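You operate a simulated robot arm through the tools that you are given. There is no shell and no other tool.

The job below is to be done with a simulated robot arm. You get a single attempt, and the scene is never put back.

TASK
Wipe the finger marks off the tall clear tube, stand it in the tube well and cork it.
Fine: use the grey pad and put it back; use the grey cork. What is to be rubbed or washed off counts as gone when no trace of it is left.

It is judged by the outcome, as a careful person would: the job done as asked, and still so three seconds after it is handed in. It fails if anything else is knocked over, pushed out of place, dropped, spilled or broken.

THE ROBOT
A 6-joint arm with a four-finger gripper, fixed in place. Base frame: the origin is at the foot of the arm, x ahead of it, y to its left, z up. Units: mm, degrees, N and s.
Its first joint turns from -166.0 to 166.0 degrees. Payload 3.43 kg.
The TCP is the grasp point between the finger pads, 30 mm short of the fingertips. In the tool frame z runs along the fingers and y along their closing line. Largest opening 120 mm; the body of the gripper starts 85 mm behind the TCP.
Orientation is told as [roll, pitch, yaw] about the base's x, y, z axes, in that order, counted from this pose: with the fingers straight down and closing along the base's y, the tool's x points along the base's -x, its y along +y and its z along -z.

THE INTERFACE
- The arm moves only by the tool send_rows. Its argument "steps" is a list of rows, each a list of 7 numbers: the finger opening in cm, from 0 to 12, then the shift along the tool's x, y, z in units of 400 mm (1.0 is 400 mm), then the turn, a rotation vector about the tool's x, y, z in units of 180 degrees (1.0 is 180 degrees). In form: [[hand, tx, ty, tz, rx, ry, rz], ...]. A call has 1 to 20 rows; each row is the pose to reach, as a shift and turn from the pose commanded when the call began, along the tool's axes at that moment. A call with a number of a shift or a turn outside -1 to 1 is refused whole. A row lasts 0.2 s, in which the tool goes at most 50 mm and 8.6 degrees; a call with a longer step from one row to the next is refused whole, and so is a gripper value outside its range. A pose out of reach is approached as far as the arm can. The call stops where the force on the tool passes 40 N (or 10 N more than at its start, if that is more) or the arm is blocked; 0.2 s more then pass. The fingers move at their own pace and stop on an object; they squeeze with about 37 N. The grip force told is the motor's: it shows also when the fingers shut on nothing. Time passes only in rows, and 0.2 s behind the last, so rows that repeat a pose let the fingers close. It gives the time, the measured TCP pose, the force on the tool (base axes), the opening and the grip force at its end, in the units of the frame above (readings bear some noise), with the torque about the TCP (base axes, N m) and any sound that the robot's microphone picked up.
- Cameras (640 x 400 px; columns grow to the right, rows downward): "scene" is fixed at [396.9, 665.9, 1652.4]; the picture's right is [-0.94, -0.35, 0.00], its down [-0.33, 0.87, -0.38] and it looks along [0.13, -0.36, -0.92] (base axes); focal length 337 px, centre (320, 200). "wrist" rides on the gripper at [71, -17, -121] in the tool frame; the picture's right is [0.23, 0.97, 0.00], its down [-0.81, 0.19, -0.55] and it looks along [-0.54, 0.13, 0.83] (tool axes); focal length 275 px, centre (320, 200). There is no depth. A picture from a camera that has moved, and an enlarged one, comes with that camera's place and axes in the base frame and with its lens. The place of the scene camera against the robot may be out by one fixed shift of up to 18 mm in any direction.
- capture(camera): a new picture of that camera. The clock stands still meanwhile.
- close_up(camera, box): a new picture of the part [left, top, right, bottom] of that camera's present view, enlarged. The clock stands still meanwhile.
- sign_off(): hands the job in; it is judged then, once.

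Nothing tells you positions but the pictures and the camera data. Unless the task says otherwise, let go and move clear before handing in.

The tools are called by a JSON object that holds its "api" and its "payload". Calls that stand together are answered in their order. send_rows: Moves the arm, as the interface text tells. Its arguments: {"type":"object","properties":{"steps":{"type":"array","items":{"type":"array","items":{"type":"number"}}}},"required":["steps"]} The other tools are called the same way: capture (camera) takes a picture; close_up (camera, box) takes an enlarged picture of a part of a camera's view; sign_off () hands the job in.

At the start:

```text
time_s: 0.0
tool_pos: [328.4, 320.2, 1143.7]
tcp_rot: [0.2, 0.0, -0.1]
wrist_force: [0.4, 0.4, 0.0]
ft_torque: [0.0, 0.04, 0.02]
gripper_width: 120.0
grasp_force: 0.0
```

scene: 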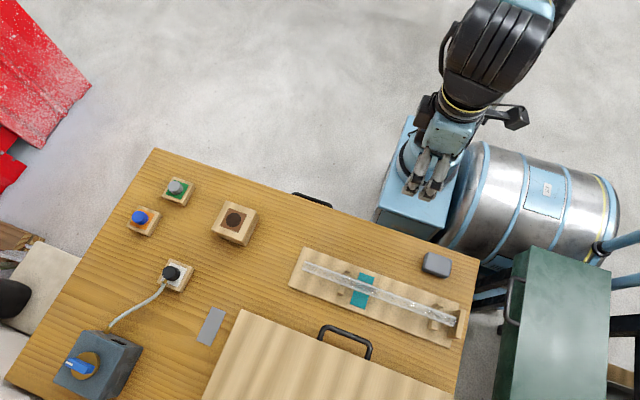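
wrist: 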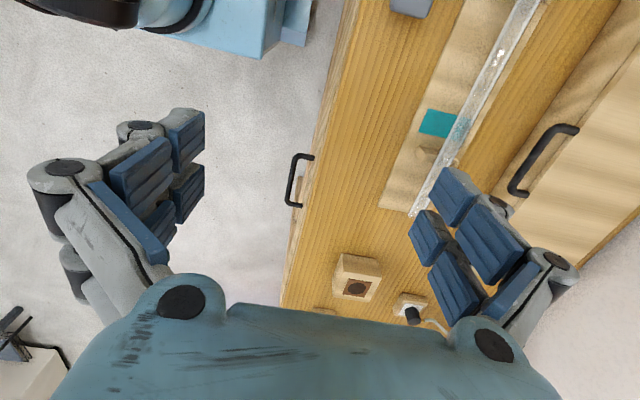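

I see a table with a clear tube lying in a cradle, a grey pad-like block near it, a wooden well block, and corks/knobs on the left. I'll look at enlarged pictures first.

{"api": "close_up", "payload": {"camera": "scene", "box": [280, 230, 480, 355]}}

{"api": "close_up", "payload": {"camera": "scene", "box": [110, 160, 290, 272]}}

{"api": "close_up", "payload": {"camera": "scene", "box": [40, 250, 260, 388]}}

{"api": "close_up", "payload": {"camera": "wrist", "box": [360, 0, 600, 150]}}

```text
3.20 times, centred on (380, 292) of scene
camera zoom: at [396.9, 665.9, 1652.4], right [-0.94, -0.35, 0.0], down [-0.33, 0.87, -0.38], along [0.13, -0.36, -0.92], focal length 1079 px, centre (128, -96)
```

zoom: 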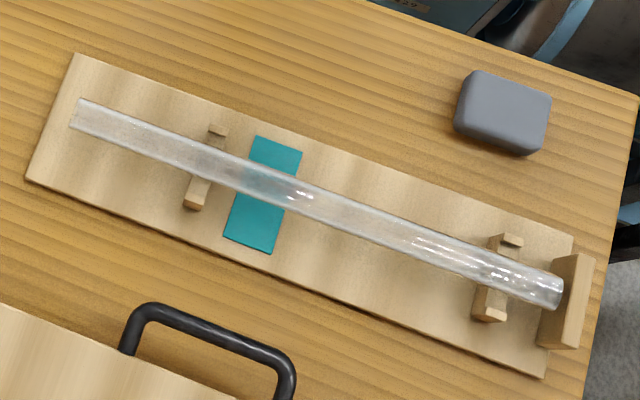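

```text
3.56 times, centred on (200, 216) of scene
camera zoom: at [396.9, 665.9, 1652.4], right [-0.94, -0.35, 0.0], down [-0.33, 0.87, -0.38], along [0.13, -0.36, -0.92], focal length 1198 px, centre (747, 143)
```

zoom: 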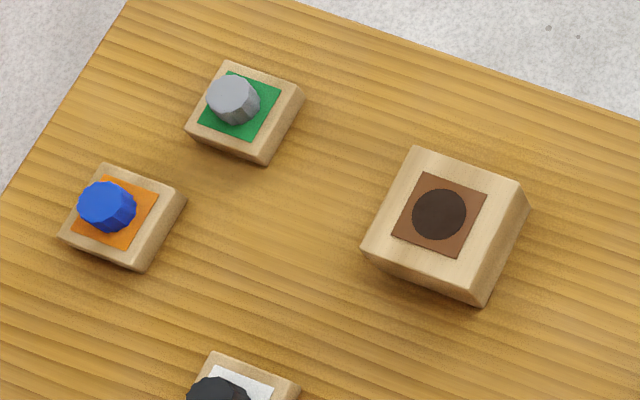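

```text
2.90 times, centred on (150, 319) of scene
camera zoom: at [396.9, 665.9, 1652.4], right [-0.94, -0.35, 0.0], down [-0.33, 0.87, -0.38], along [0.13, -0.36, -0.92], focal length 977 px, centre (813, -145)
```

zoom: 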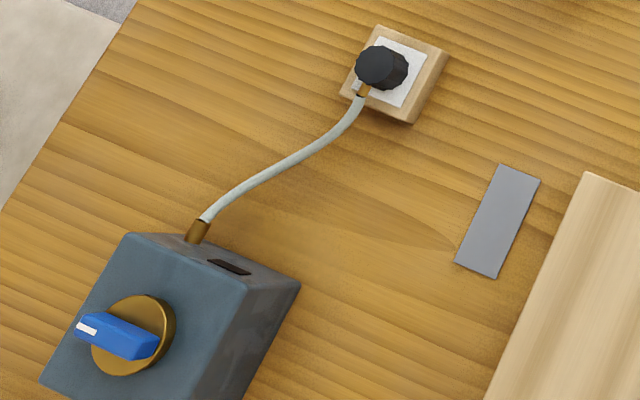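

```text
2.67 times, centred on (480, 75) of wrist
camera zoom: at [257.0, 304.1, 1264.3], right [-0.23, 0.97, 0.0], down [0.81, 0.19, 0.55], along [0.54, 0.13, -0.83], focal length 734 px, centre (-107, 533)
```

zoom: 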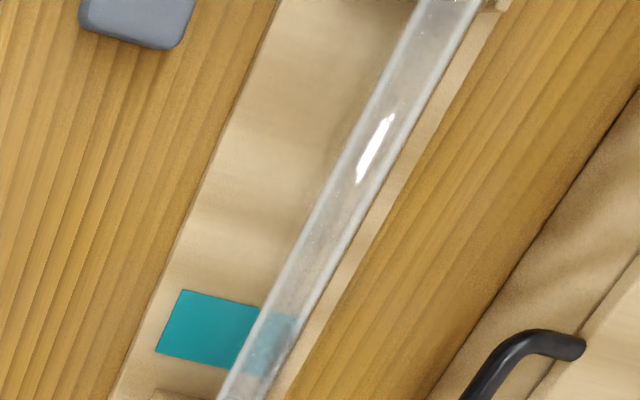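

Table top looks to be around z≈840, with the tube lying roughly along base x near y≈530, the well around (700, 480) and the grey cork near (880, 445). I'll raise/shift the wrist camera above the rack to measure accurately.

{"api": "send_rows", "payload": {"steps": [[12, 0.05, 0.1, 0, 0, 0, 0], [12, 0.1, 0.2, 0, 0, 0, 0], [12, 0.15, 0.3, 0, 0, 0, 0], [12, 0.2, 0.4, 0, 0, 0, 0], [12, 0.2, 0.4, 0, 0, 0, 0]]}}

{"api": "capture", "payload": {"camera": "wrist"}}

{"api": "capture", "payload": {"camera": "scene"}}

```text
time_s: 1.2
tool_pos: [235.4, 483.0, 1145.6]
tcp_rot: [0.1, -0.6, 0.0]
wrist_force: [-0.4, 0.1, -0.3]
ft_torque: [-0.02, -0.01, -0.03]
gripper_width: 119.9
grasp_force: 0.1
```

```text
taken
camera wrist: at [161.9, 464.6, 1265.2], right [-0.23, 0.97, 0.0], down [0.8, 0.19, 0.56], along [0.55, 0.13, -0.83], focal length 275 px, centre (320, 200)
```

wrist: 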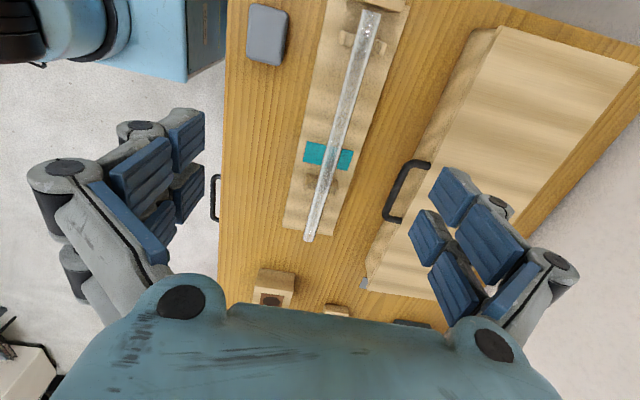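

```text
taken
```

scene: 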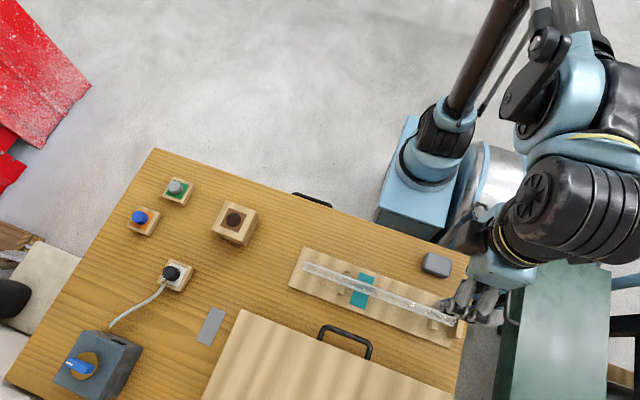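

The wrist camera now sees the rack, tube and pad. The measured pose differs a bit from the command, so I'll let it settle and check before measuring.

{"api": "send_rows", "payload": {"steps": [[12, 0, 0, 0, 0, 0, 0], [12, 0, 0, 0, 0, 0, 0], [12, 0, 0, 0, 0, 0, 0]]}}

{"api": "close_up", "payload": {"camera": "wrist", "box": [230, 0, 430, 125]}}

{"api": "close_up", "payload": {"camera": "wrist", "box": [250, 120, 410, 250]}}

```text
time_s: 2.0
tool_pos: [235.7, 481.5, 1145.0]
tcp_rot: [0.0, -0.6, 0.0]
wrist_force: [0.0, -0.4, 0.1]
ft_torque: [-0.02, 0.06, 0.05]
gripper_width: 120.2
grasp_force: 0.0
```

```text
3.20 times, centred on (330, 62) of wrist
camera zoom: at [162.0, 464.3, 1265.3], right [-0.23, 0.97, 0.0], down [0.8, 0.19, 0.56], along [0.55, 0.13, -0.83], focal length 881 px, centre (288, 640)
```

zoom: 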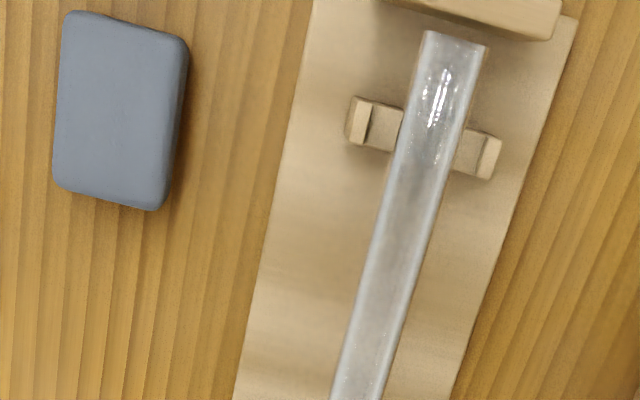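

```text
3.08 times, centred on (330, 185) of wrist
camera zoom: at [162.0, 464.3, 1265.3], right [-0.23, 0.97, 0.0], down [0.8, 0.19, 0.56], along [0.55, 0.13, -0.83], focal length 847 px, centre (289, 246)
```

zoom: 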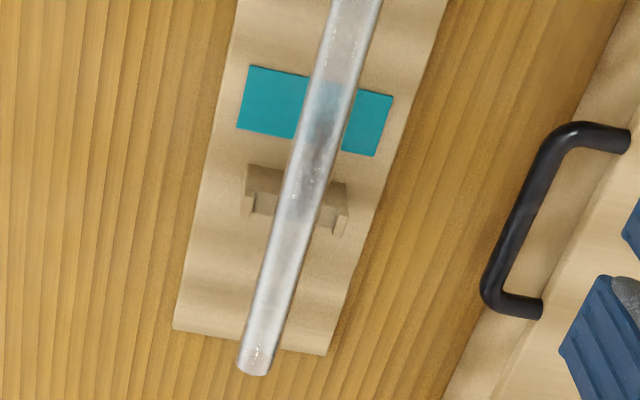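

Triangulating gives rack base z≈859, tube lying along x from ≈150 to ≈500 at y≈522, pad near (200, 407). There seem to be smudges near the teal patch; I'm going closer to inspect them.

{"api": "send_rows", "payload": {"steps": [[12, -0.045, 0.011, 0.088, 0, 0, 0], [12, -0.09, 0.022, 0.176, 0, 0, 0], [12, -0.135, 0.033, 0.264, 0, 0, 0], [12, -0.18, 0.044, 0.352, 0, 0, 0], [12, -0.225, 0.055, 0.44, 0, 0, 0], [12, -0.225, 0.055, 0.44, 0, 0, 0]]}}

{"api": "capture", "payload": {"camera": "wrist"}}

{"api": "close_up", "payload": {"camera": "wrist", "box": [240, 60, 400, 260]}}

```text
time_s: 3.4
tool_pos: [327.3, 504.3, 971.2]
tcp_rot: [0.1, -0.6, 0.0]
wrist_force: [0.1, -1.2, -0.4]
ft_torque: [-0.04, 0.0, 0.02]
gripper_width: 120.1
grasp_force: 0.1
```

```text
taken
camera wrist: at [254.4, 486.0, 1091.6], right [-0.23, 0.97, 0.0], down [0.8, 0.19, 0.56], along [0.55, 0.13, -0.83], focal length 275 px, centre (320, 200)
```

wrist: 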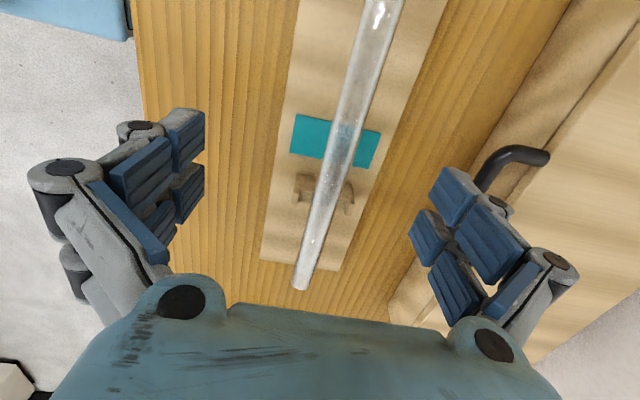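

```text
2.00 times, centred on (320, 160) of wrist
camera zoom: at [254.4, 486.0, 1091.6], right [-0.23, 0.97, 0.0], down [0.8, 0.19, 0.56], along [0.55, 0.13, -0.83], focal length 551 px, centre (320, 280)
```

zoom: 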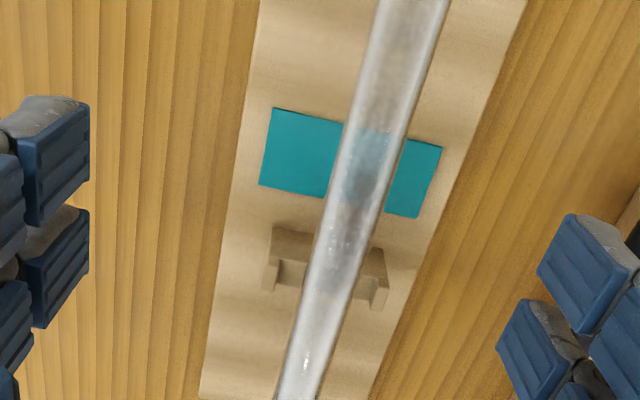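

The tube is seen closely; I'll enlarge segment by segment to find the marks.

{"api": "close_up", "payload": {"camera": "wrist", "box": [300, 110, 400, 172]}}

{"api": "close_up", "payload": {"camera": "wrist", "box": [280, 160, 380, 222]}}

{"api": "close_up", "payload": {"camera": "wrist", "box": [270, 230, 370, 292]}}

{"api": "close_up", "payload": {"camera": "wrist", "box": [310, 0, 450, 88]}}

```text
6.40 times, centred on (350, 141) of wrist
camera zoom: at [254.4, 486.0, 1091.6], right [-0.23, 0.97, 0.0], down [0.8, 0.19, 0.56], along [0.55, 0.13, -0.83], focal length 1762 px, centre (128, 578)
```

zoom: 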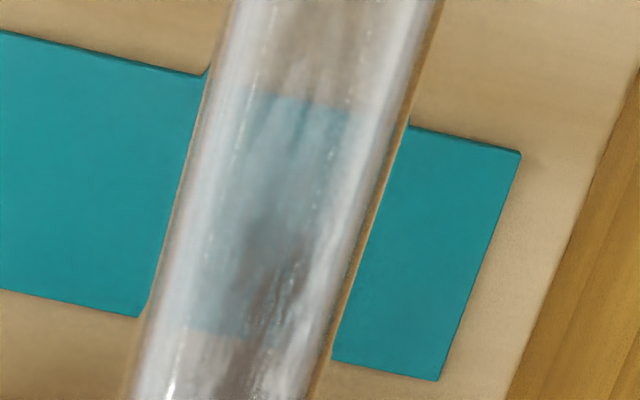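

```text
6.40 times, centred on (330, 191) of wrist
camera zoom: at [254.4, 486.0, 1091.6], right [-0.23, 0.97, 0.0], down [0.8, 0.19, 0.56], along [0.55, 0.13, -0.83], focal length 1762 px, centre (256, 258)
```

zoom: 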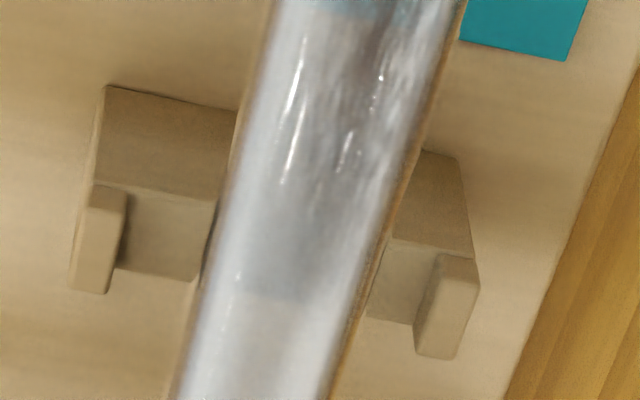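

```text
6.40 times, centred on (320, 261) of wrist
camera zoom: at [254.4, 486.0, 1091.6], right [-0.23, 0.97, 0.0], down [0.8, 0.19, 0.56], along [0.55, 0.13, -0.83], focal length 1762 px, centre (320, -190)
```

zoom: 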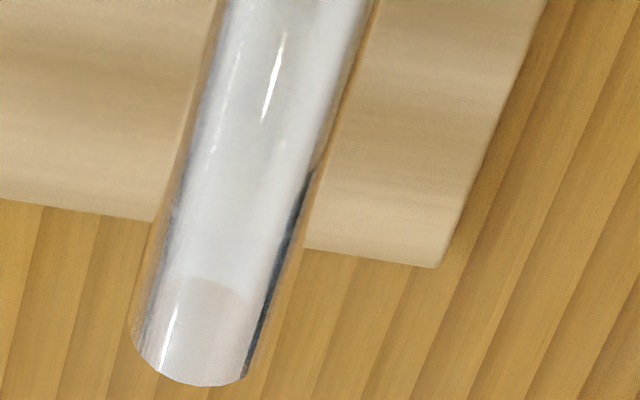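

```text
4.55 times, centred on (380, 44) of wrist
camera zoom: at [254.4, 486.0, 1091.6], right [-0.23, 0.97, 0.0], down [0.8, 0.19, 0.56], along [0.55, 0.13, -0.83], focal length 1251 px, centre (47, 909)
```

zoom: 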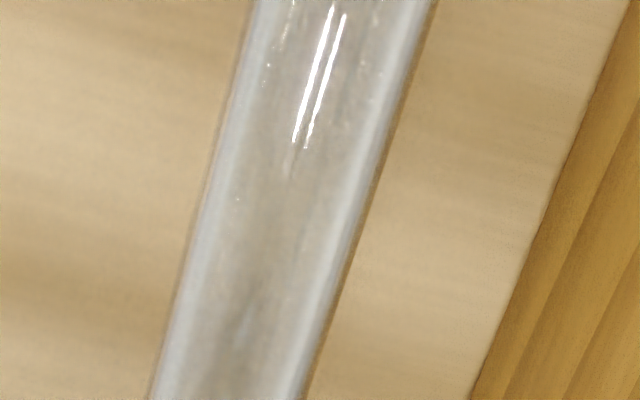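

Possible smudges lie around the teal patch and support. I'll check both tube ends and the marks with strong zoom from the scene camera too.

{"api": "close_up", "payload": {"camera": "scene", "box": [296, 250, 360, 290]}}

{"api": "close_up", "payload": {"camera": "scene", "box": [340, 270, 404, 310]}}

{"api": "close_up", "payload": {"camera": "scene", "box": [405, 290, 469, 330]}}

{"api": "capture", "payload": {"camera": "scene"}}

```text
10.00 times, centred on (328, 270) of scene
camera zoom: at [396.9, 665.9, 1652.4], right [-0.94, -0.35, 0.0], down [-0.33, 0.87, -0.38], along [0.13, -0.36, -0.92], focal length 3371 px, centre (240, -500)
```

zoom: 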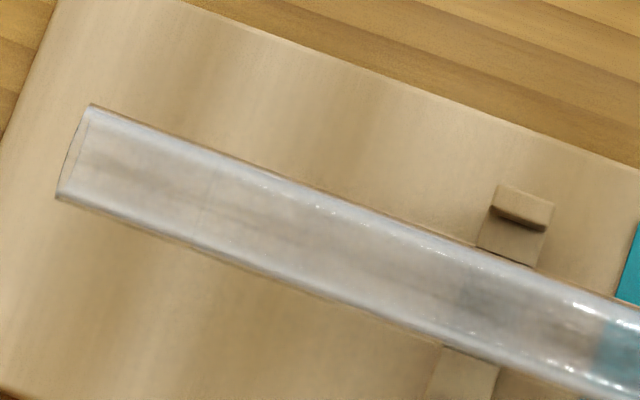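

```text
10.00 times, centred on (372, 290) of scene
camera zoom: at [396.9, 665.9, 1652.4], right [-0.94, -0.35, 0.0], down [-0.33, 0.87, -0.38], along [0.13, -0.36, -0.92], focal length 3371 px, centre (-200, -700)
```

zoom: 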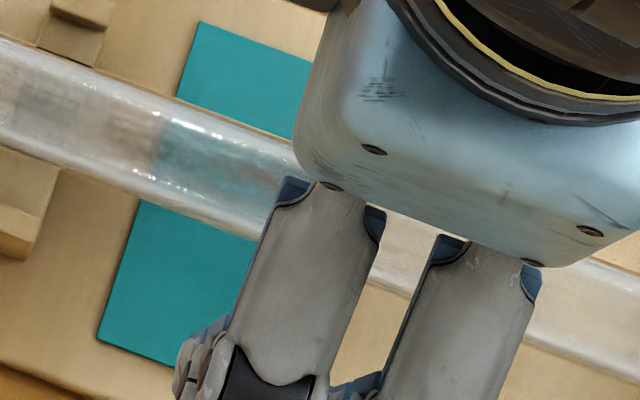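

```text
10.00 times, centred on (437, 310) of scene
camera zoom: at [396.9, 665.9, 1652.4], right [-0.94, -0.35, 0.0], down [-0.33, 0.87, -0.38], along [0.13, -0.36, -0.92], focal length 3371 px, centre (-850, -900)
```

zoom: 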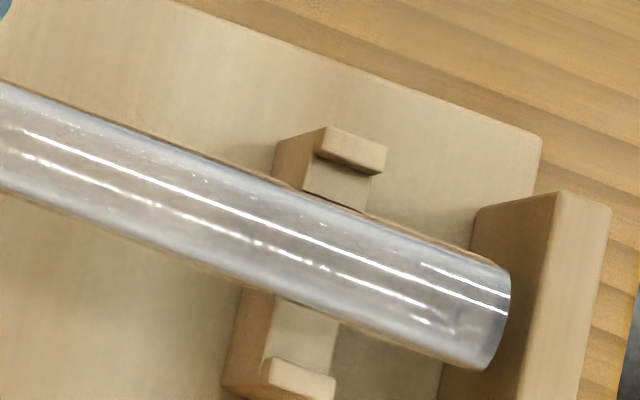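

```text
taken
```

scene: 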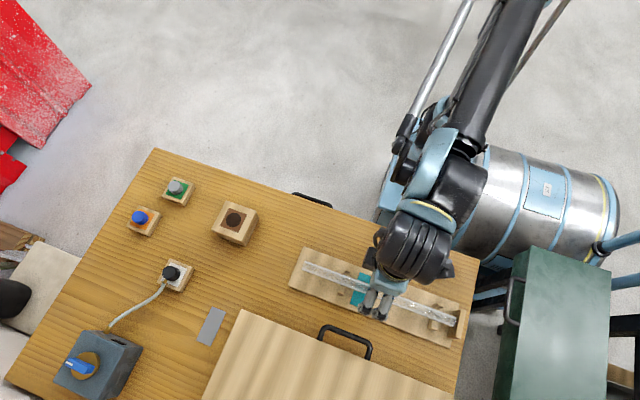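

End A (x≈500) appears open with a rim, end B (at the stop) has a solid bottom. I'll move over toward the well and corks to measure them and leave the scene camera a clear look at the tube.

{"api": "send_rows", "payload": {"steps": [[12, -0.09, -0.01, -0.05, 0, 0, 0], [12, -0.19, -0.03, -0.08, 0, 0, 0], [12, -0.29, -0.05, -0.12, 0, 0, 0], [12, -0.39, -0.07, -0.16, 0, 0, 0], [12, -0.49, -0.09, -0.18, 0, 0, 0], [12, -0.5825, -0.11, -0.1975, 0, 0, 0], [12, -0.5825, -0.11, -0.1975, 0, 0, 0]]}}

{"api": "capture", "payload": {"camera": "wrist"}}

{"api": "close_up", "payload": {"camera": "scene", "box": [340, 265, 404, 305]}}

{"api": "close_up", "payload": {"camera": "scene", "box": [375, 280, 439, 320]}}

{"api": "close_up", "payload": {"camera": "scene", "box": [400, 240, 464, 280]}}

{"api": "close_up", "payload": {"camera": "scene", "box": [180, 300, 244, 340]}}

```text
time_s: 5.0
tool_pos: [560.5, 457.9, 1053.0]
tcp_rot: [0.0, -0.6, 0.0]
wrist_force: [-0.5, 0.5, -0.4]
ft_torque: [0.0, 0.0, -0.02]
gripper_width: 119.9
grasp_force: 0.2
```

```text
taken
camera wrist: at [486.8, 441.6, 1172.8], right [-0.23, 0.97, 0.0], down [0.8, 0.19, 0.56], along [0.55, 0.13, -0.83], focal length 275 px, centre (320, 200)
```

wrist: 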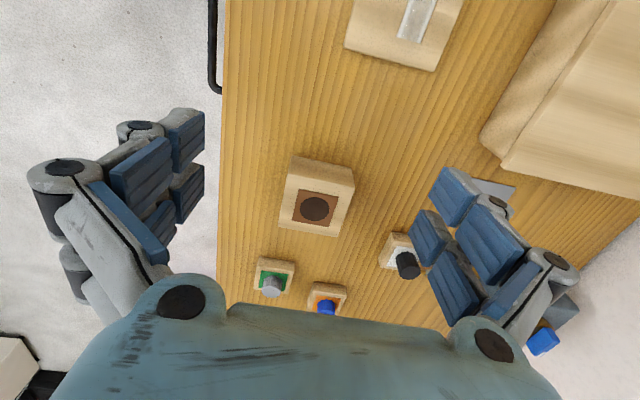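

```text
10.00 times, centred on (372, 285) of scene
camera zoom: at [396.9, 665.9, 1652.4], right [-0.94, -0.35, 0.0], down [-0.33, 0.87, -0.38], along [0.13, -0.36, -0.92], focal length 3371 px, centre (-200, -650)
```

zoom: 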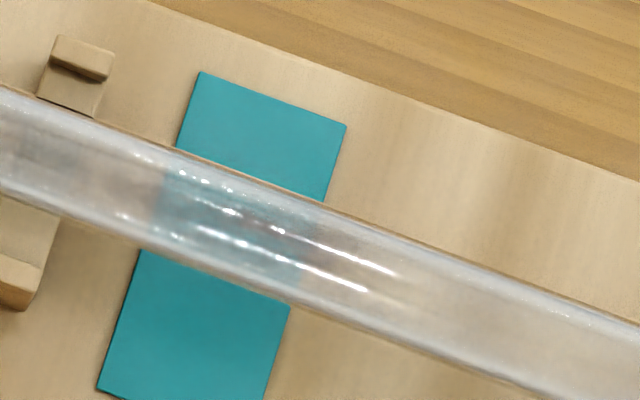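

```text
10.00 times, centred on (407, 300) of scene
camera zoom: at [396.9, 665.9, 1652.4], right [-0.94, -0.35, 0.0], down [-0.33, 0.87, -0.38], along [0.13, -0.36, -0.92], focal length 3371 px, centre (-550, -800)
```

zoom: 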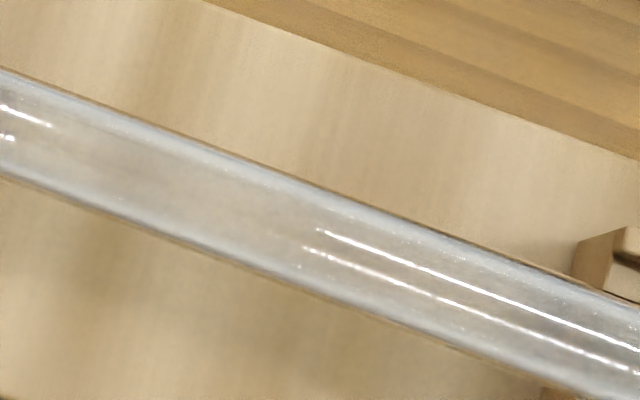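

```text
10.00 times, centred on (432, 260) of scene
camera zoom: at [396.9, 665.9, 1652.4], right [-0.94, -0.35, 0.0], down [-0.33, 0.87, -0.38], along [0.13, -0.36, -0.92], focal length 3371 px, centre (-800, -400)
```

zoom: 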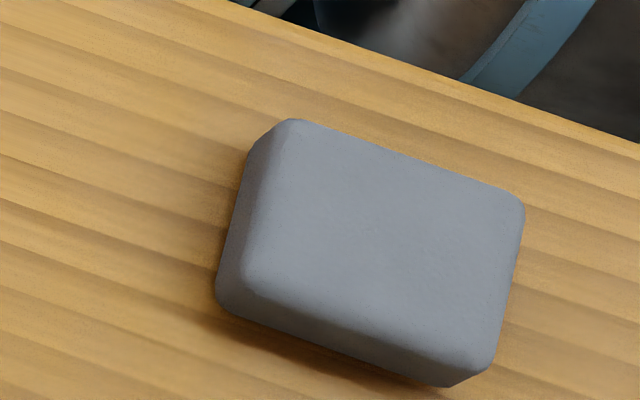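

```text
10.00 times, centred on (212, 320) of scene
camera zoom: at [396.9, 665.9, 1652.4], right [-0.94, -0.35, 0.0], down [-0.33, 0.87, -0.38], along [0.13, -0.36, -0.92], focal length 3371 px, centre (1400, -1000)
```

zoom: 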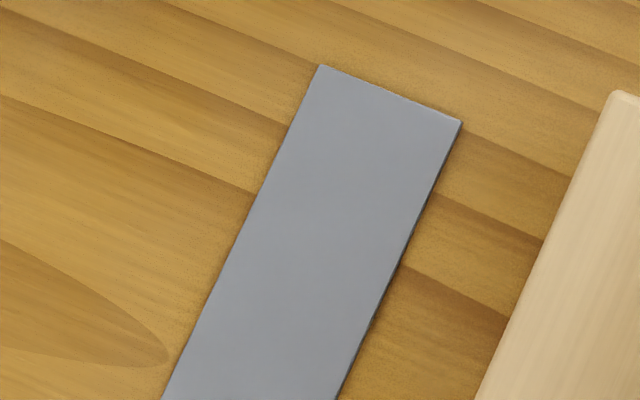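

The pad is clearly the rounded grey block. The tube has rough, broken highlights around the teal patch, likely the finger marks. Now enlarged views of the well and corks from here, then a second viewpoint for stereo.

{"api": "close_up", "payload": {"camera": "wrist", "box": [250, 140, 378, 220]}}

{"api": "close_up", "payload": {"camera": "wrist", "box": [240, 245, 368, 325]}}

{"api": "close_up", "payload": {"camera": "wrist", "box": [340, 0, 468, 80]}}

{"api": "send_rows", "payload": {"steps": [[12, -0.1, -0.05, 0, 0, 0, 0], [12, -0.15, -0.15, 0, 0, 0, 0], [12, -0.2, -0.25, 0, 0, 0, 0], [12, -0.2, -0.35, 0, 0, 0, 0], [12, -0.2, -0.4, 0, 0, 0, 0], [12, -0.2, -0.4, 0, 0, 0, 0]]}}

{"api": "capture", "payload": {"camera": "wrist"}}

```text
5.00 times, centred on (314, 180) of wrist
camera zoom: at [486.8, 441.6, 1172.8], right [-0.23, 0.97, 0.0], down [0.8, 0.19, 0.56], along [0.55, 0.13, -0.83], focal length 1376 px, centre (350, 300)
```

zoom: 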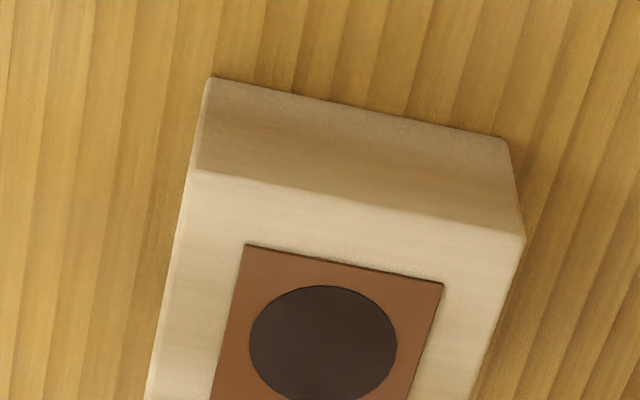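

```text
5.00 times, centred on (304, 285) of wrist
camera zoom: at [486.8, 441.6, 1172.8], right [-0.23, 0.97, 0.0], down [0.8, 0.19, 0.56], along [0.55, 0.13, -0.83], focal length 1376 px, centre (400, -225)
```

zoom: 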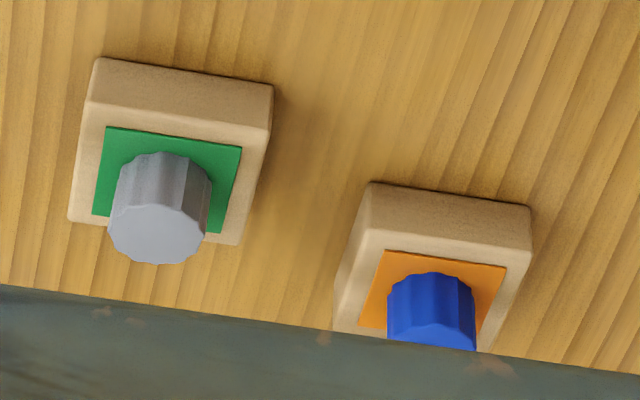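

```text
5.00 times, centred on (404, 40) of wrist
camera zoom: at [486.8, 441.6, 1172.8], right [-0.23, 0.97, 0.0], down [0.8, 0.19, 0.56], along [0.55, 0.13, -0.83], focal length 1376 px, centre (-100, 1000)
```

zoom: 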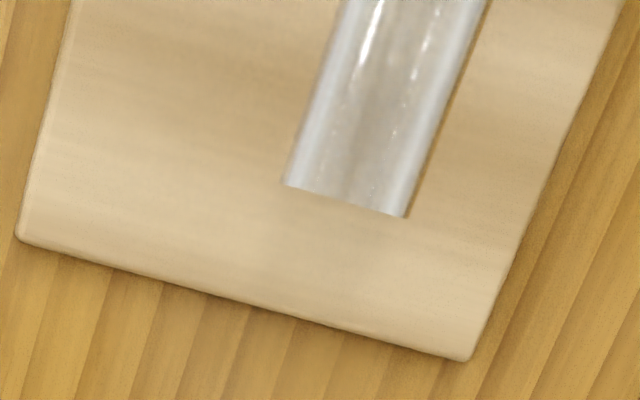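

```text
time_s: 6.4
tool_pos: [638.5, 298.4, 1054.0]
tcp_rot: [0.1, -0.6, 0.0]
wrist_force: [-0.2, -0.3, -0.5]
ft_torque: [0.02, -0.01, -0.03]
gripper_width: 119.9
grasp_force: 0.1
```

```text
taken
camera wrist: at [566.1, 281.9, 1174.4], right [-0.23, 0.97, 0.0], down [0.8, 0.19, 0.56], along [0.55, 0.13, -0.83], focal length 275 px, centre (320, 200)
```

wrist: 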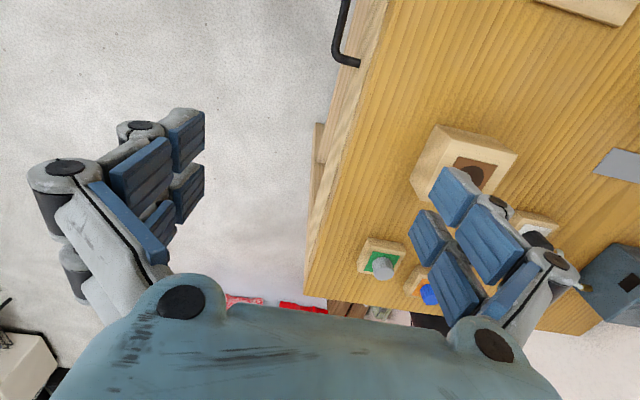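

The grey cork is a fluted grey knob on a green-patched plinth at about (870, 453); well nearby. I'll take a zoom from this second viewpoint for precise stereo.

{"api": "close_up", "payload": {"camera": "wrist", "box": [330, 220, 458, 300]}}

{"api": "close_up", "payload": {"camera": "wrist", "box": [400, 115, 528, 195]}}

```text
5.00 times, centred on (394, 260) of wrist
camera zoom: at [566.1, 281.9, 1174.4], right [-0.23, 0.97, 0.0], down [0.8, 0.19, 0.56], along [0.55, 0.13, -0.83], focal length 1376 px, centre (-50, -100)
```

zoom: 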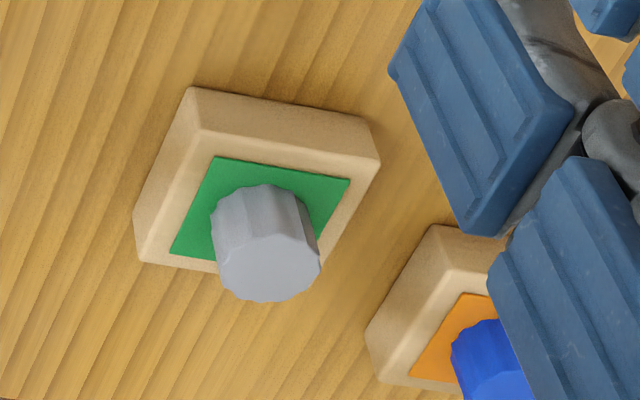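

```text
5.00 times, centred on (464, 155) of wrist
camera zoom: at [566.1, 281.9, 1174.4], right [-0.23, 0.97, 0.0], down [0.8, 0.19, 0.56], along [0.55, 0.13, -0.83], focal length 1376 px, centre (-400, 425)
```

zoom: 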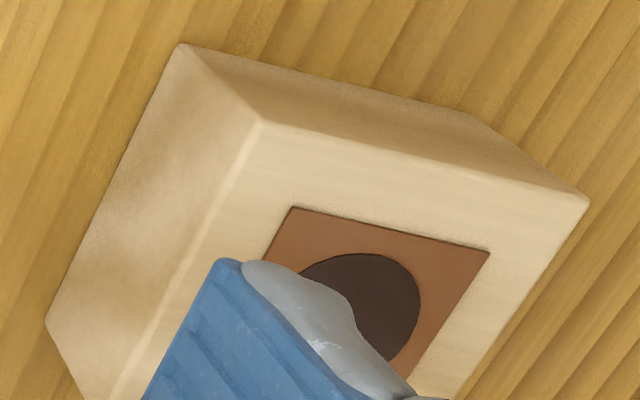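

Stereo gives: cork head top centre ≈ (861, 450, 892), well centre ≈ (679, 480) with top at z≈902, table z≈853. Now I go back to inspect the tube from the two sides for where the marks are.

{"api": "send_rows", "payload": {"steps": [[12, 0.11, 0.047, 0, 0, 0, 0], [12, 0.22, 0.094, 0, 0, 0, 0], [12, 0.33, 0.141, 0.02, 0, 0, 0], [12, 0.44, 0.189, 0.05, 0, 0, 0], [12, 0.55, 0.236, 0.08, 0, 0, 0], [12, 0.66, 0.283, 0.11, 0, 0, 0], [12, 0.77, 0.33, 0.135, 0, 0, 0], [12, 0.77, 0.33, 0.135, 0, 0, 0]]}}

{"api": "capture", "payload": {"camera": "wrist"}}

{"api": "close_up", "payload": {"camera": "wrist", "box": [350, 60, 478, 140]}}

{"api": "close_up", "payload": {"camera": "wrist", "box": [340, 130, 468, 210]}}

{"api": "close_up", "payload": {"camera": "wrist", "box": [400, 0, 528, 80]}}

```text
time_s: 8.2
tool_pos: [331.3, 432.9, 995.7]
tcp_rot: [0.1, -0.8, 0.1]
wrist_force: [-0.1, 0.0, 0.2]
ft_torque: [-0.02, 0.0, -0.02]
gripper_width: 119.9
grasp_force: 0.1
```

```text
taken
camera wrist: at [258.4, 414.9, 1115.6], right [-0.23, 0.97, 0.0], down [0.8, 0.19, 0.56], along [0.55, 0.13, -0.83], focal length 275 px, centre (320, 200)
```

wrist: 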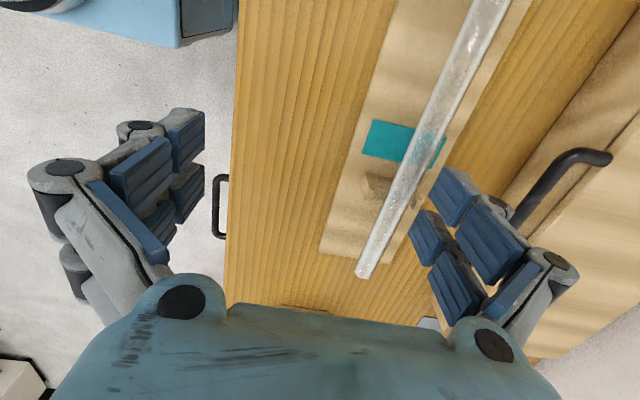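

```text
5.00 times, centred on (414, 100) of wrist
camera zoom: at [258.4, 414.9, 1115.6], right [-0.23, 0.97, 0.0], down [0.8, 0.19, 0.56], along [0.55, 0.13, -0.83], focal length 1376 px, centre (-150, 700)
```

zoom: 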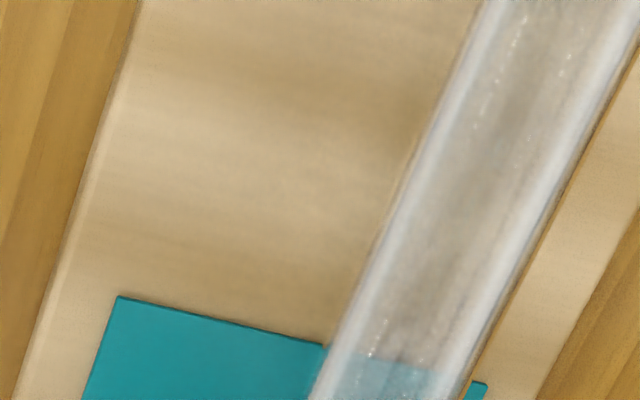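

```text
5.00 times, centred on (404, 170) of wrist
camera zoom: at [258.4, 414.9, 1115.6], right [-0.23, 0.97, 0.0], down [0.8, 0.19, 0.56], along [0.55, 0.13, -0.83], focal length 1376 px, centre (-100, 350)
```

zoom: 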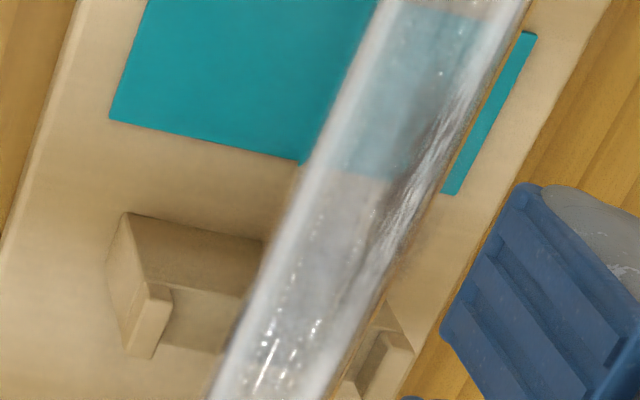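

```text
5.00 times, centred on (464, 40) of wrist
camera zoom: at [258.4, 414.9, 1115.6], right [-0.23, 0.97, 0.0], down [0.8, 0.19, 0.56], along [0.55, 0.13, -0.83], focal length 1376 px, centre (-400, 1000)
```

zoom: 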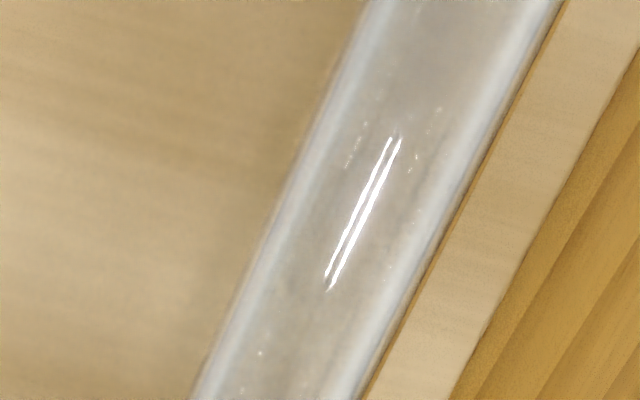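

There is a visible smear on the tube's +y side around the teal patch. Now I view it from the +y side.

{"api": "send_rows", "payload": {"steps": [[12, 0, 0.12, 0, 0, 0, 0], [12, 0, 0.24, 0, 0, 0, 0], [12, 0, 0.36, 0, 0, 0, 0], [12, 0, 0.48, 0, 0, 0, 0], [12, 0, 0.48, 0, 0, 0, 0]]}}

{"api": "capture", "payload": {"camera": "wrist"}}

{"api": "close_up", "payload": {"camera": "wrist", "box": [180, 80, 308, 160]}}

{"api": "close_up", "payload": {"camera": "wrist", "box": [180, 150, 308, 230]}}

{"api": "close_up", "payload": {"camera": "wrist", "box": [200, 0, 328, 80]}}

```text
time_s: 9.4
tool_pos: [330.9, 622.1, 997.2]
tcp_rot: [0.1, -0.5, 0.1]
wrist_force: [0.8, -0.2, 0.5]
ft_torque: [0.0, 0.02, -0.01]
gripper_width: 120.1
grasp_force: 0.1
```

```text
taken
camera wrist: at [258.2, 606.3, 1116.3], right [-0.23, 0.97, 0.0], down [0.8, 0.19, 0.56], along [0.55, 0.13, -0.83], focal length 275 px, centre (320, 200)
```

wrist: 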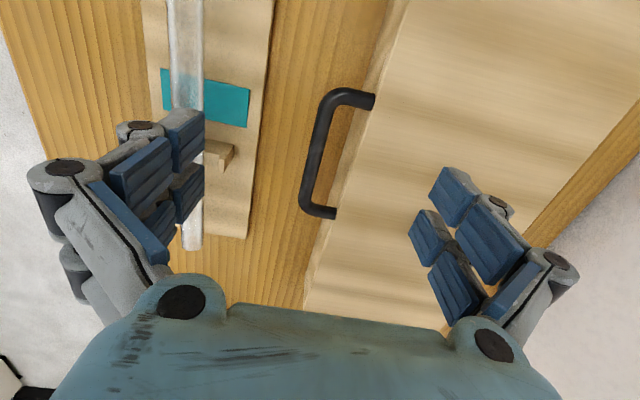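

```text
5.00 times, centred on (244, 120) of wrist
camera zoom: at [258.2, 606.3, 1116.3], right [-0.23, 0.97, 0.0], down [0.8, 0.19, 0.56], along [0.55, 0.13, -0.83], focal length 1376 px, centre (700, 600)
```

zoom: 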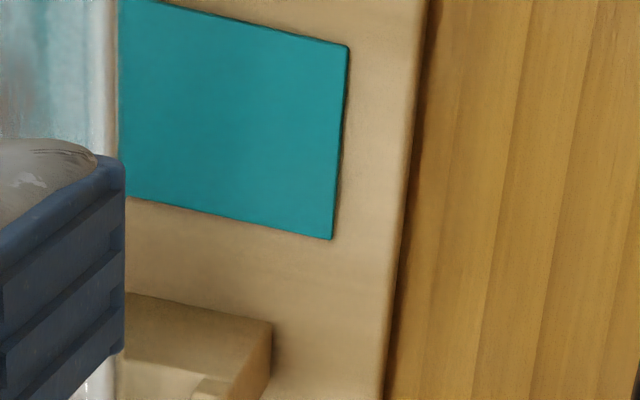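

```text
5.00 times, centred on (244, 190) of wrist
camera zoom: at [258.2, 606.3, 1116.3], right [-0.23, 0.97, 0.0], down [0.8, 0.19, 0.56], along [0.55, 0.13, -0.83], focal length 1376 px, centre (700, 250)
```

zoom: 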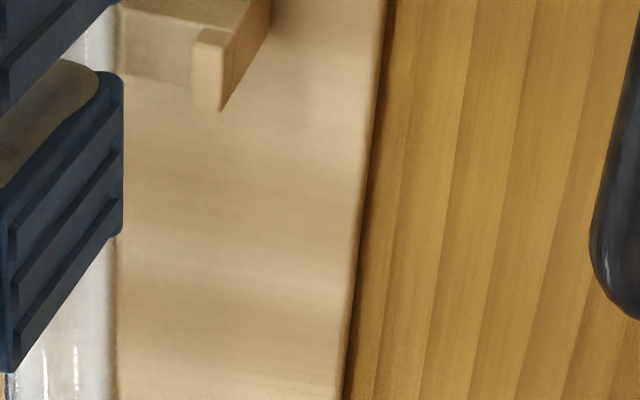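

```text
5.00 times, centred on (264, 40) of wrist
camera zoom: at [258.2, 606.3, 1116.3], right [-0.23, 0.97, 0.0], down [0.8, 0.19, 0.56], along [0.55, 0.13, -0.83], focal length 1376 px, centre (600, 1000)
```

zoom: 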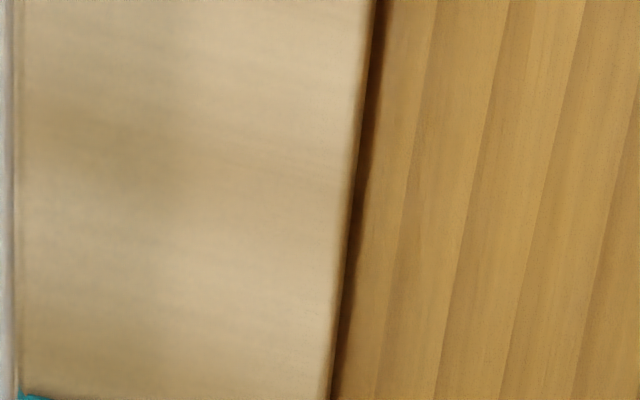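

A finger hides the marks; I shift slightly and look again.

{"api": "send_rows", "payload": {"steps": [[12, 0.03, -0.1, 0, 0, 0, 0], [12, 0.03, -0.1, 0, 0, 0, 0]]}}

{"api": "capture", "payload": {"camera": "wrist"}}

{"api": "close_up", "payload": {"camera": "wrist", "box": [190, 60, 318, 140]}}

{"api": "close_up", "payload": {"camera": "wrist", "box": [190, 130, 318, 210]}}

{"api": "close_up", "payload": {"camera": "wrist", "box": [190, 0, 318, 80]}}

```text
time_s: 10.0
tool_pos: [319.1, 582.6, 996.4]
tcp_rot: [0.2, -0.6, 0.0]
wrist_force: [-0.5, -0.1, -0.2]
ft_torque: [0.02, -0.04, -0.02]
gripper_width: 119.8
grasp_force: 0.0
```

```text
taken
camera wrist: at [246.2, 565.9, 1115.9], right [-0.23, 0.97, 0.0], down [0.8, 0.19, 0.56], along [0.55, 0.13, -0.83], focal length 275 px, centre (320, 200)
```

wrist: 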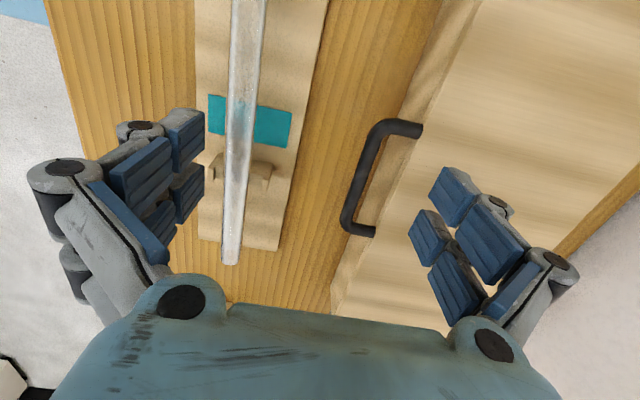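

```text
5.00 times, centred on (254, 100) of wrist
camera zoom: at [246.2, 565.9, 1115.9], right [-0.23, 0.97, 0.0], down [0.8, 0.19, 0.56], along [0.55, 0.13, -0.83], focal length 1376 px, centre (650, 700)
```

zoom: 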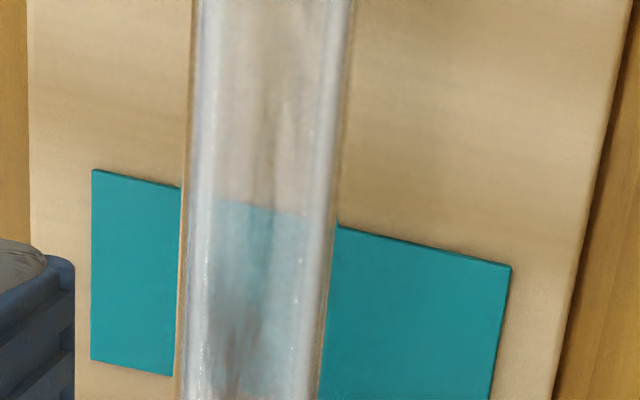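

```text
5.00 times, centred on (254, 170) of wrist
camera zoom: at [246.2, 565.9, 1115.9], right [-0.23, 0.97, 0.0], down [0.8, 0.19, 0.56], along [0.55, 0.13, -0.83], focal length 1376 px, centre (650, 350)
```

zoom: 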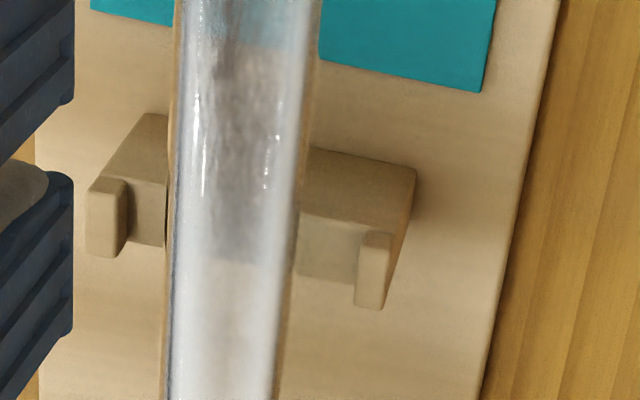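

```text
5.00 times, centred on (254, 40) of wrist
camera zoom: at [246.2, 565.9, 1115.9], right [-0.23, 0.97, 0.0], down [0.8, 0.19, 0.56], along [0.55, 0.13, -0.83], focal length 1376 px, centre (650, 1000)
```

zoom: 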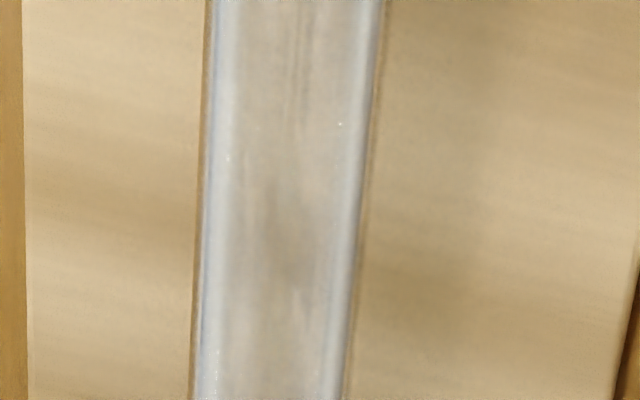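

The marks are a mottled smear on the upper side of the tube, roughly x 340–410. The tube rests on two lipped supports. Next I measure the pad from close by.

{"api": "send_rows", "payload": {"steps": [[12, 0.052, -0.084, -0.03, 0, 0, 0], [12, 0.104, -0.168, -0.06, 0, 0, 0], [12, 0.156, -0.252, -0.06, 0, 0, 0], [12, 0.208, -0.336, -0.06, 0, 0, 0], [12, 0.26, -0.42, -0.06, 0, 0, 0], [12, 0.26, -0.42, -0.06, 0, 0, 0], [12, 0.26, -0.42, -0.06, 0, 0, 0]]}}

{"api": "capture", "payload": {"camera": "wrist"}}

{"api": "close_up", "payload": {"camera": "wrist", "box": [240, 50, 400, 150]}}

```text
time_s: 11.6
tool_pos: [214.6, 415.0, 1018.8]
tcp_rot: [0.1, -0.6, 0.0]
wrist_force: [-0.3, 0.0, 0.2]
ft_torque: [-0.01, 0.0, -0.03]
gripper_width: 119.7
grasp_force: 0.0
```

```text
taken
camera wrist: at [142.1, 398.1, 1138.7], right [-0.23, 0.97, 0.0], down [0.8, 0.19, 0.56], along [0.55, 0.13, -0.83], focal length 275 px, centre (320, 200)
```

wrist: 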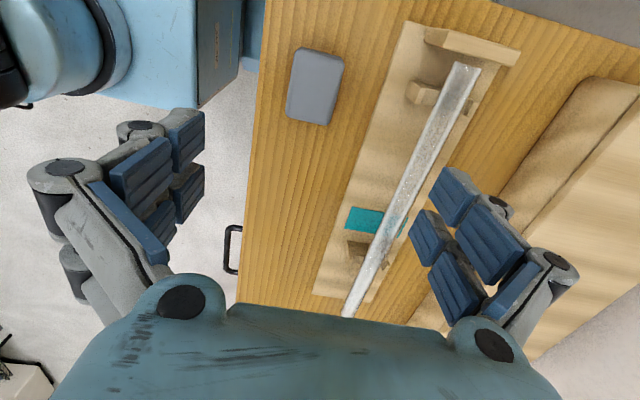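

```text
4.00 times, centred on (320, 100) of wrist
camera zoom: at [142.1, 398.1, 1138.7], right [-0.23, 0.97, 0.0], down [0.8, 0.19, 0.56], along [0.55, 0.13, -0.83], focal length 1101 px, centre (320, 600)
```

zoom: 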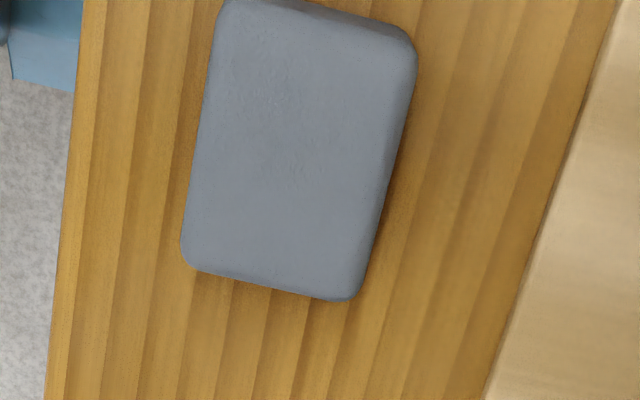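

Pad measures about x 171–226, y 384–425, top z≈878 (≈25 thick), aligned with the axes. I'll narrow the opening to 80 mm and descend above it.

{"api": "send_rows", "payload": {"steps": [[8, 0.02, -0.0125, 0.08, 0, 0, 0], [8, 0.04, -0.025, 0.17, 0, 0, 0], [8, 0.04, -0.025, 0.23, 0, 0, 0], [8, 0.04, -0.025, 0.23, 0, 0, 0], [8, 0.04, -0.025, 0.23, 0, 0, 0]]}}

{"api": "capture", "payload": {"camera": "wrist"}}

```text
time_s: 12.8
tool_pos: [201.0, 404.1, 926.2]
tcp_rot: [0.1, -0.7, 0.0]
wrist_force: [0.3, -0.3, 0.1]
ft_torque: [0.02, -0.02, 0.0]
gripper_width: 80.2
grasp_force: 0.1
```

```text
taken
camera wrist: at [128.0, 388.2, 1046.3], right [-0.23, 0.97, 0.0], down [0.8, 0.19, 0.56], along [0.55, 0.13, -0.83], focal length 275 px, centre (320, 200)
```

wrist: 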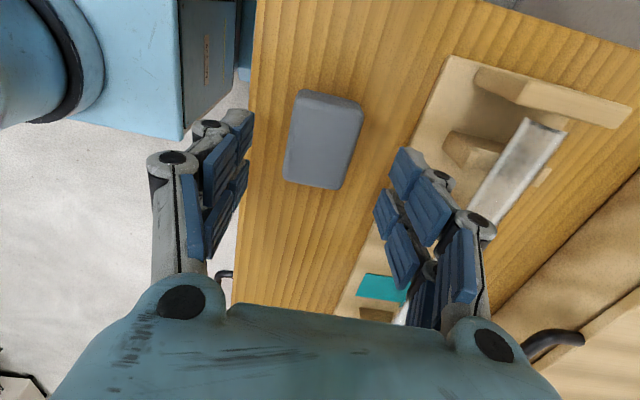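

The pad sits centred between the fingers. I descend the last 34 mm and close on it.

{"api": "send_rows", "payload": {"steps": [[8, 0.005, 0.002, 0.04, 0, 0, 0], [8, 0.008, 0.002, 0.085, 0, 0, 0], [8, 0.008, 0.002, 0.085, 0, 0, 0]]}}

{"api": "send_rows", "payload": {"steps": [[3, 0, 0, 0, 0, 0, 0], [3, 0, 0, 0, 0, 0, 0], [3, 0, 0, 0, 0, 0, 0]]}}

{"api": "capture", "payload": {"camera": "wrist"}}

```text
time_s: 13.6
tool_pos: [197.5, 405.5, 891.1]
tcp_rot: [0.1, -0.6, -0.1]
wrist_force: [0.7, -0.2, 0.7]
ft_torque: [0.01, 0.0, 0.0]
gripper_width: 80.1
grasp_force: 0.2
```

```text
time_s: 14.4
tool_pos: [198.3, 404.2, 893.1]
tcp_rot: [0.1, -0.6, 0.1]
wrist_force: [-0.4, -2.0, 6.5]
ft_torque: [-0.1, -0.01, -0.03]
gripper_width: 43.8
grasp_force: 37.0
```

```text
taken
camera wrist: at [124.7, 389.0, 1012.7], right [-0.23, 0.97, 0.0], down [0.8, 0.19, 0.56], along [0.55, 0.13, -0.83], focal length 275 px, centre (320, 200)
```

wrist: 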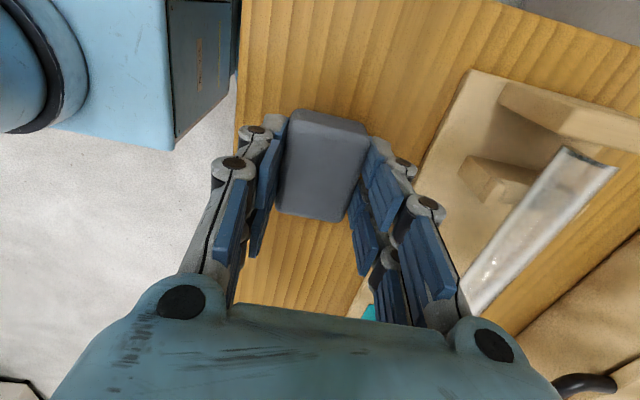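

Pad is gripped (43.8 mm, 37 N). I lift it and carry it to above the tube, checking the view.

{"api": "send_rows", "payload": {"steps": [[3, 0, 0, -0.06, 0, 0, 0], [3, 0, 0, -0.16, 0, 0, 0], [3, 0, 0, -0.25, 0, 0, 0], [3, -0.08, 0.06, -0.25, 0, 0, 0], [3, -0.16, 0.12, -0.25, 0, 0, 0], [3, -0.24, 0.18, -0.25, 0, 0, 0], [3, -0.34, 0.24, -0.25, 0, 0, 0], [3, -0.45, 0.29, -0.25, 0, 0, 0], [3, -0.45, 0.29, -0.25, 0, 0, 0]]}}

{"api": "capture", "payload": {"camera": "wrist"}}

{"api": "capture", "payload": {"camera": "scene"}}

```text
time_s: 16.4
tool_pos: [376.2, 521.5, 994.4]
tcp_rot: [0.1, -0.6, -0.1]
wrist_force: [-0.1, 0.2, 0.4]
ft_torque: [0.0, -0.04, 0.0]
gripper_width: 44.1
grasp_force: 36.6
```

```text
taken
camera wrist: at [303.2, 504.9, 1114.7], right [-0.23, 0.97, 0.0], down [0.8, 0.19, 0.56], along [0.55, 0.13, -0.83], focal length 275 px, centre (320, 200)
```

wrist: 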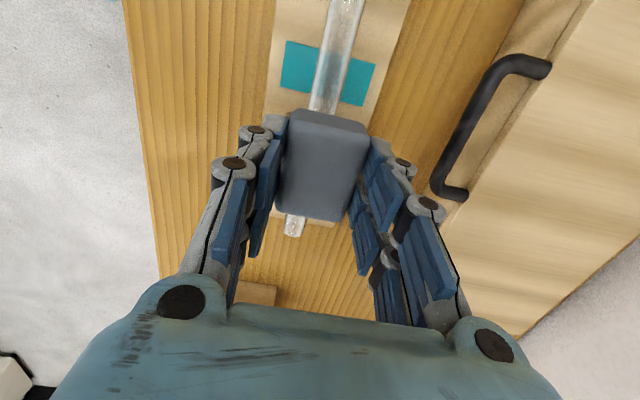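

```text
taken
```

scene: 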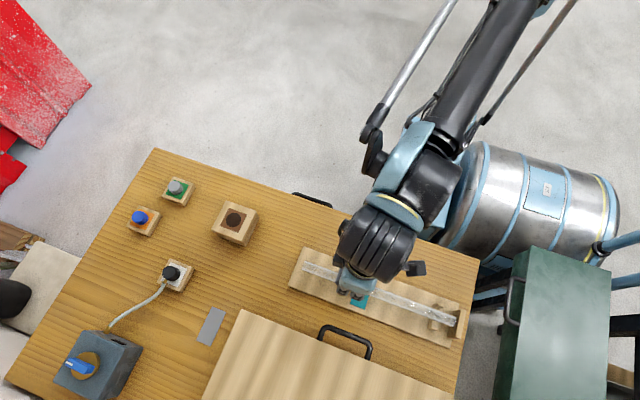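

The pad is above the tube (axis y≈520). I lower towards estimated contact (TCP z≈945), then feel for contact in small steps.

{"api": "send_rows", "payload": {"steps": [[3, -0.02, -0.004, 0.05, 0, 0, 0], [3, -0.025, -0.004, 0.1, 0, 0, 0], [3, -0.025, -0.004, 0.1, 0, 0, 0]]}}

{"api": "send_rows", "payload": {"steps": [[3, 0, 0, 0.005, 0, 0, 0], [3, 0, 0, 0.01, 0, 0, 0]]}}

{"api": "send_rows", "payload": {"steps": [[3, 0, 0, 0.005, 0, 0, 0], [3, 0, 0, 0.01, 0, 0, 0]]}}

```text
time_s: 17.2
tool_pos: [387.2, 519.6, 954.9]
tcp_rot: [0.0, -0.4, -0.1]
wrist_force: [0.3, -0.4, -0.6]
ft_torque: [-0.03, -0.01, 0.0]
gripper_width: 43.8
grasp_force: 36.9
```

```text
time_s: 17.8
tool_pos: [386.1, 519.0, 952.1]
tcp_rot: [0.2, -0.8, 0.0]
wrist_force: [1.8, 0.8, 10.7]
ft_torque: [0.01, -0.05, -0.01]
gripper_width: 43.9
grasp_force: 36.5
```

```text
time_s: 18.2
tool_pos: [377.0, 520.6, 955.0]
tcp_rot: [0.1, -1.4, 0.0]
wrist_force: [1.6, 0.2, -0.8]
ft_torque: [-0.03, 0.13, 0.0]
gripper_width: 43.8
grasp_force: 36.9
stopped in row 2: the force on the tool passed its limit at 47 N (the readings are from after the stop); the commanded pose is now the measured one
```

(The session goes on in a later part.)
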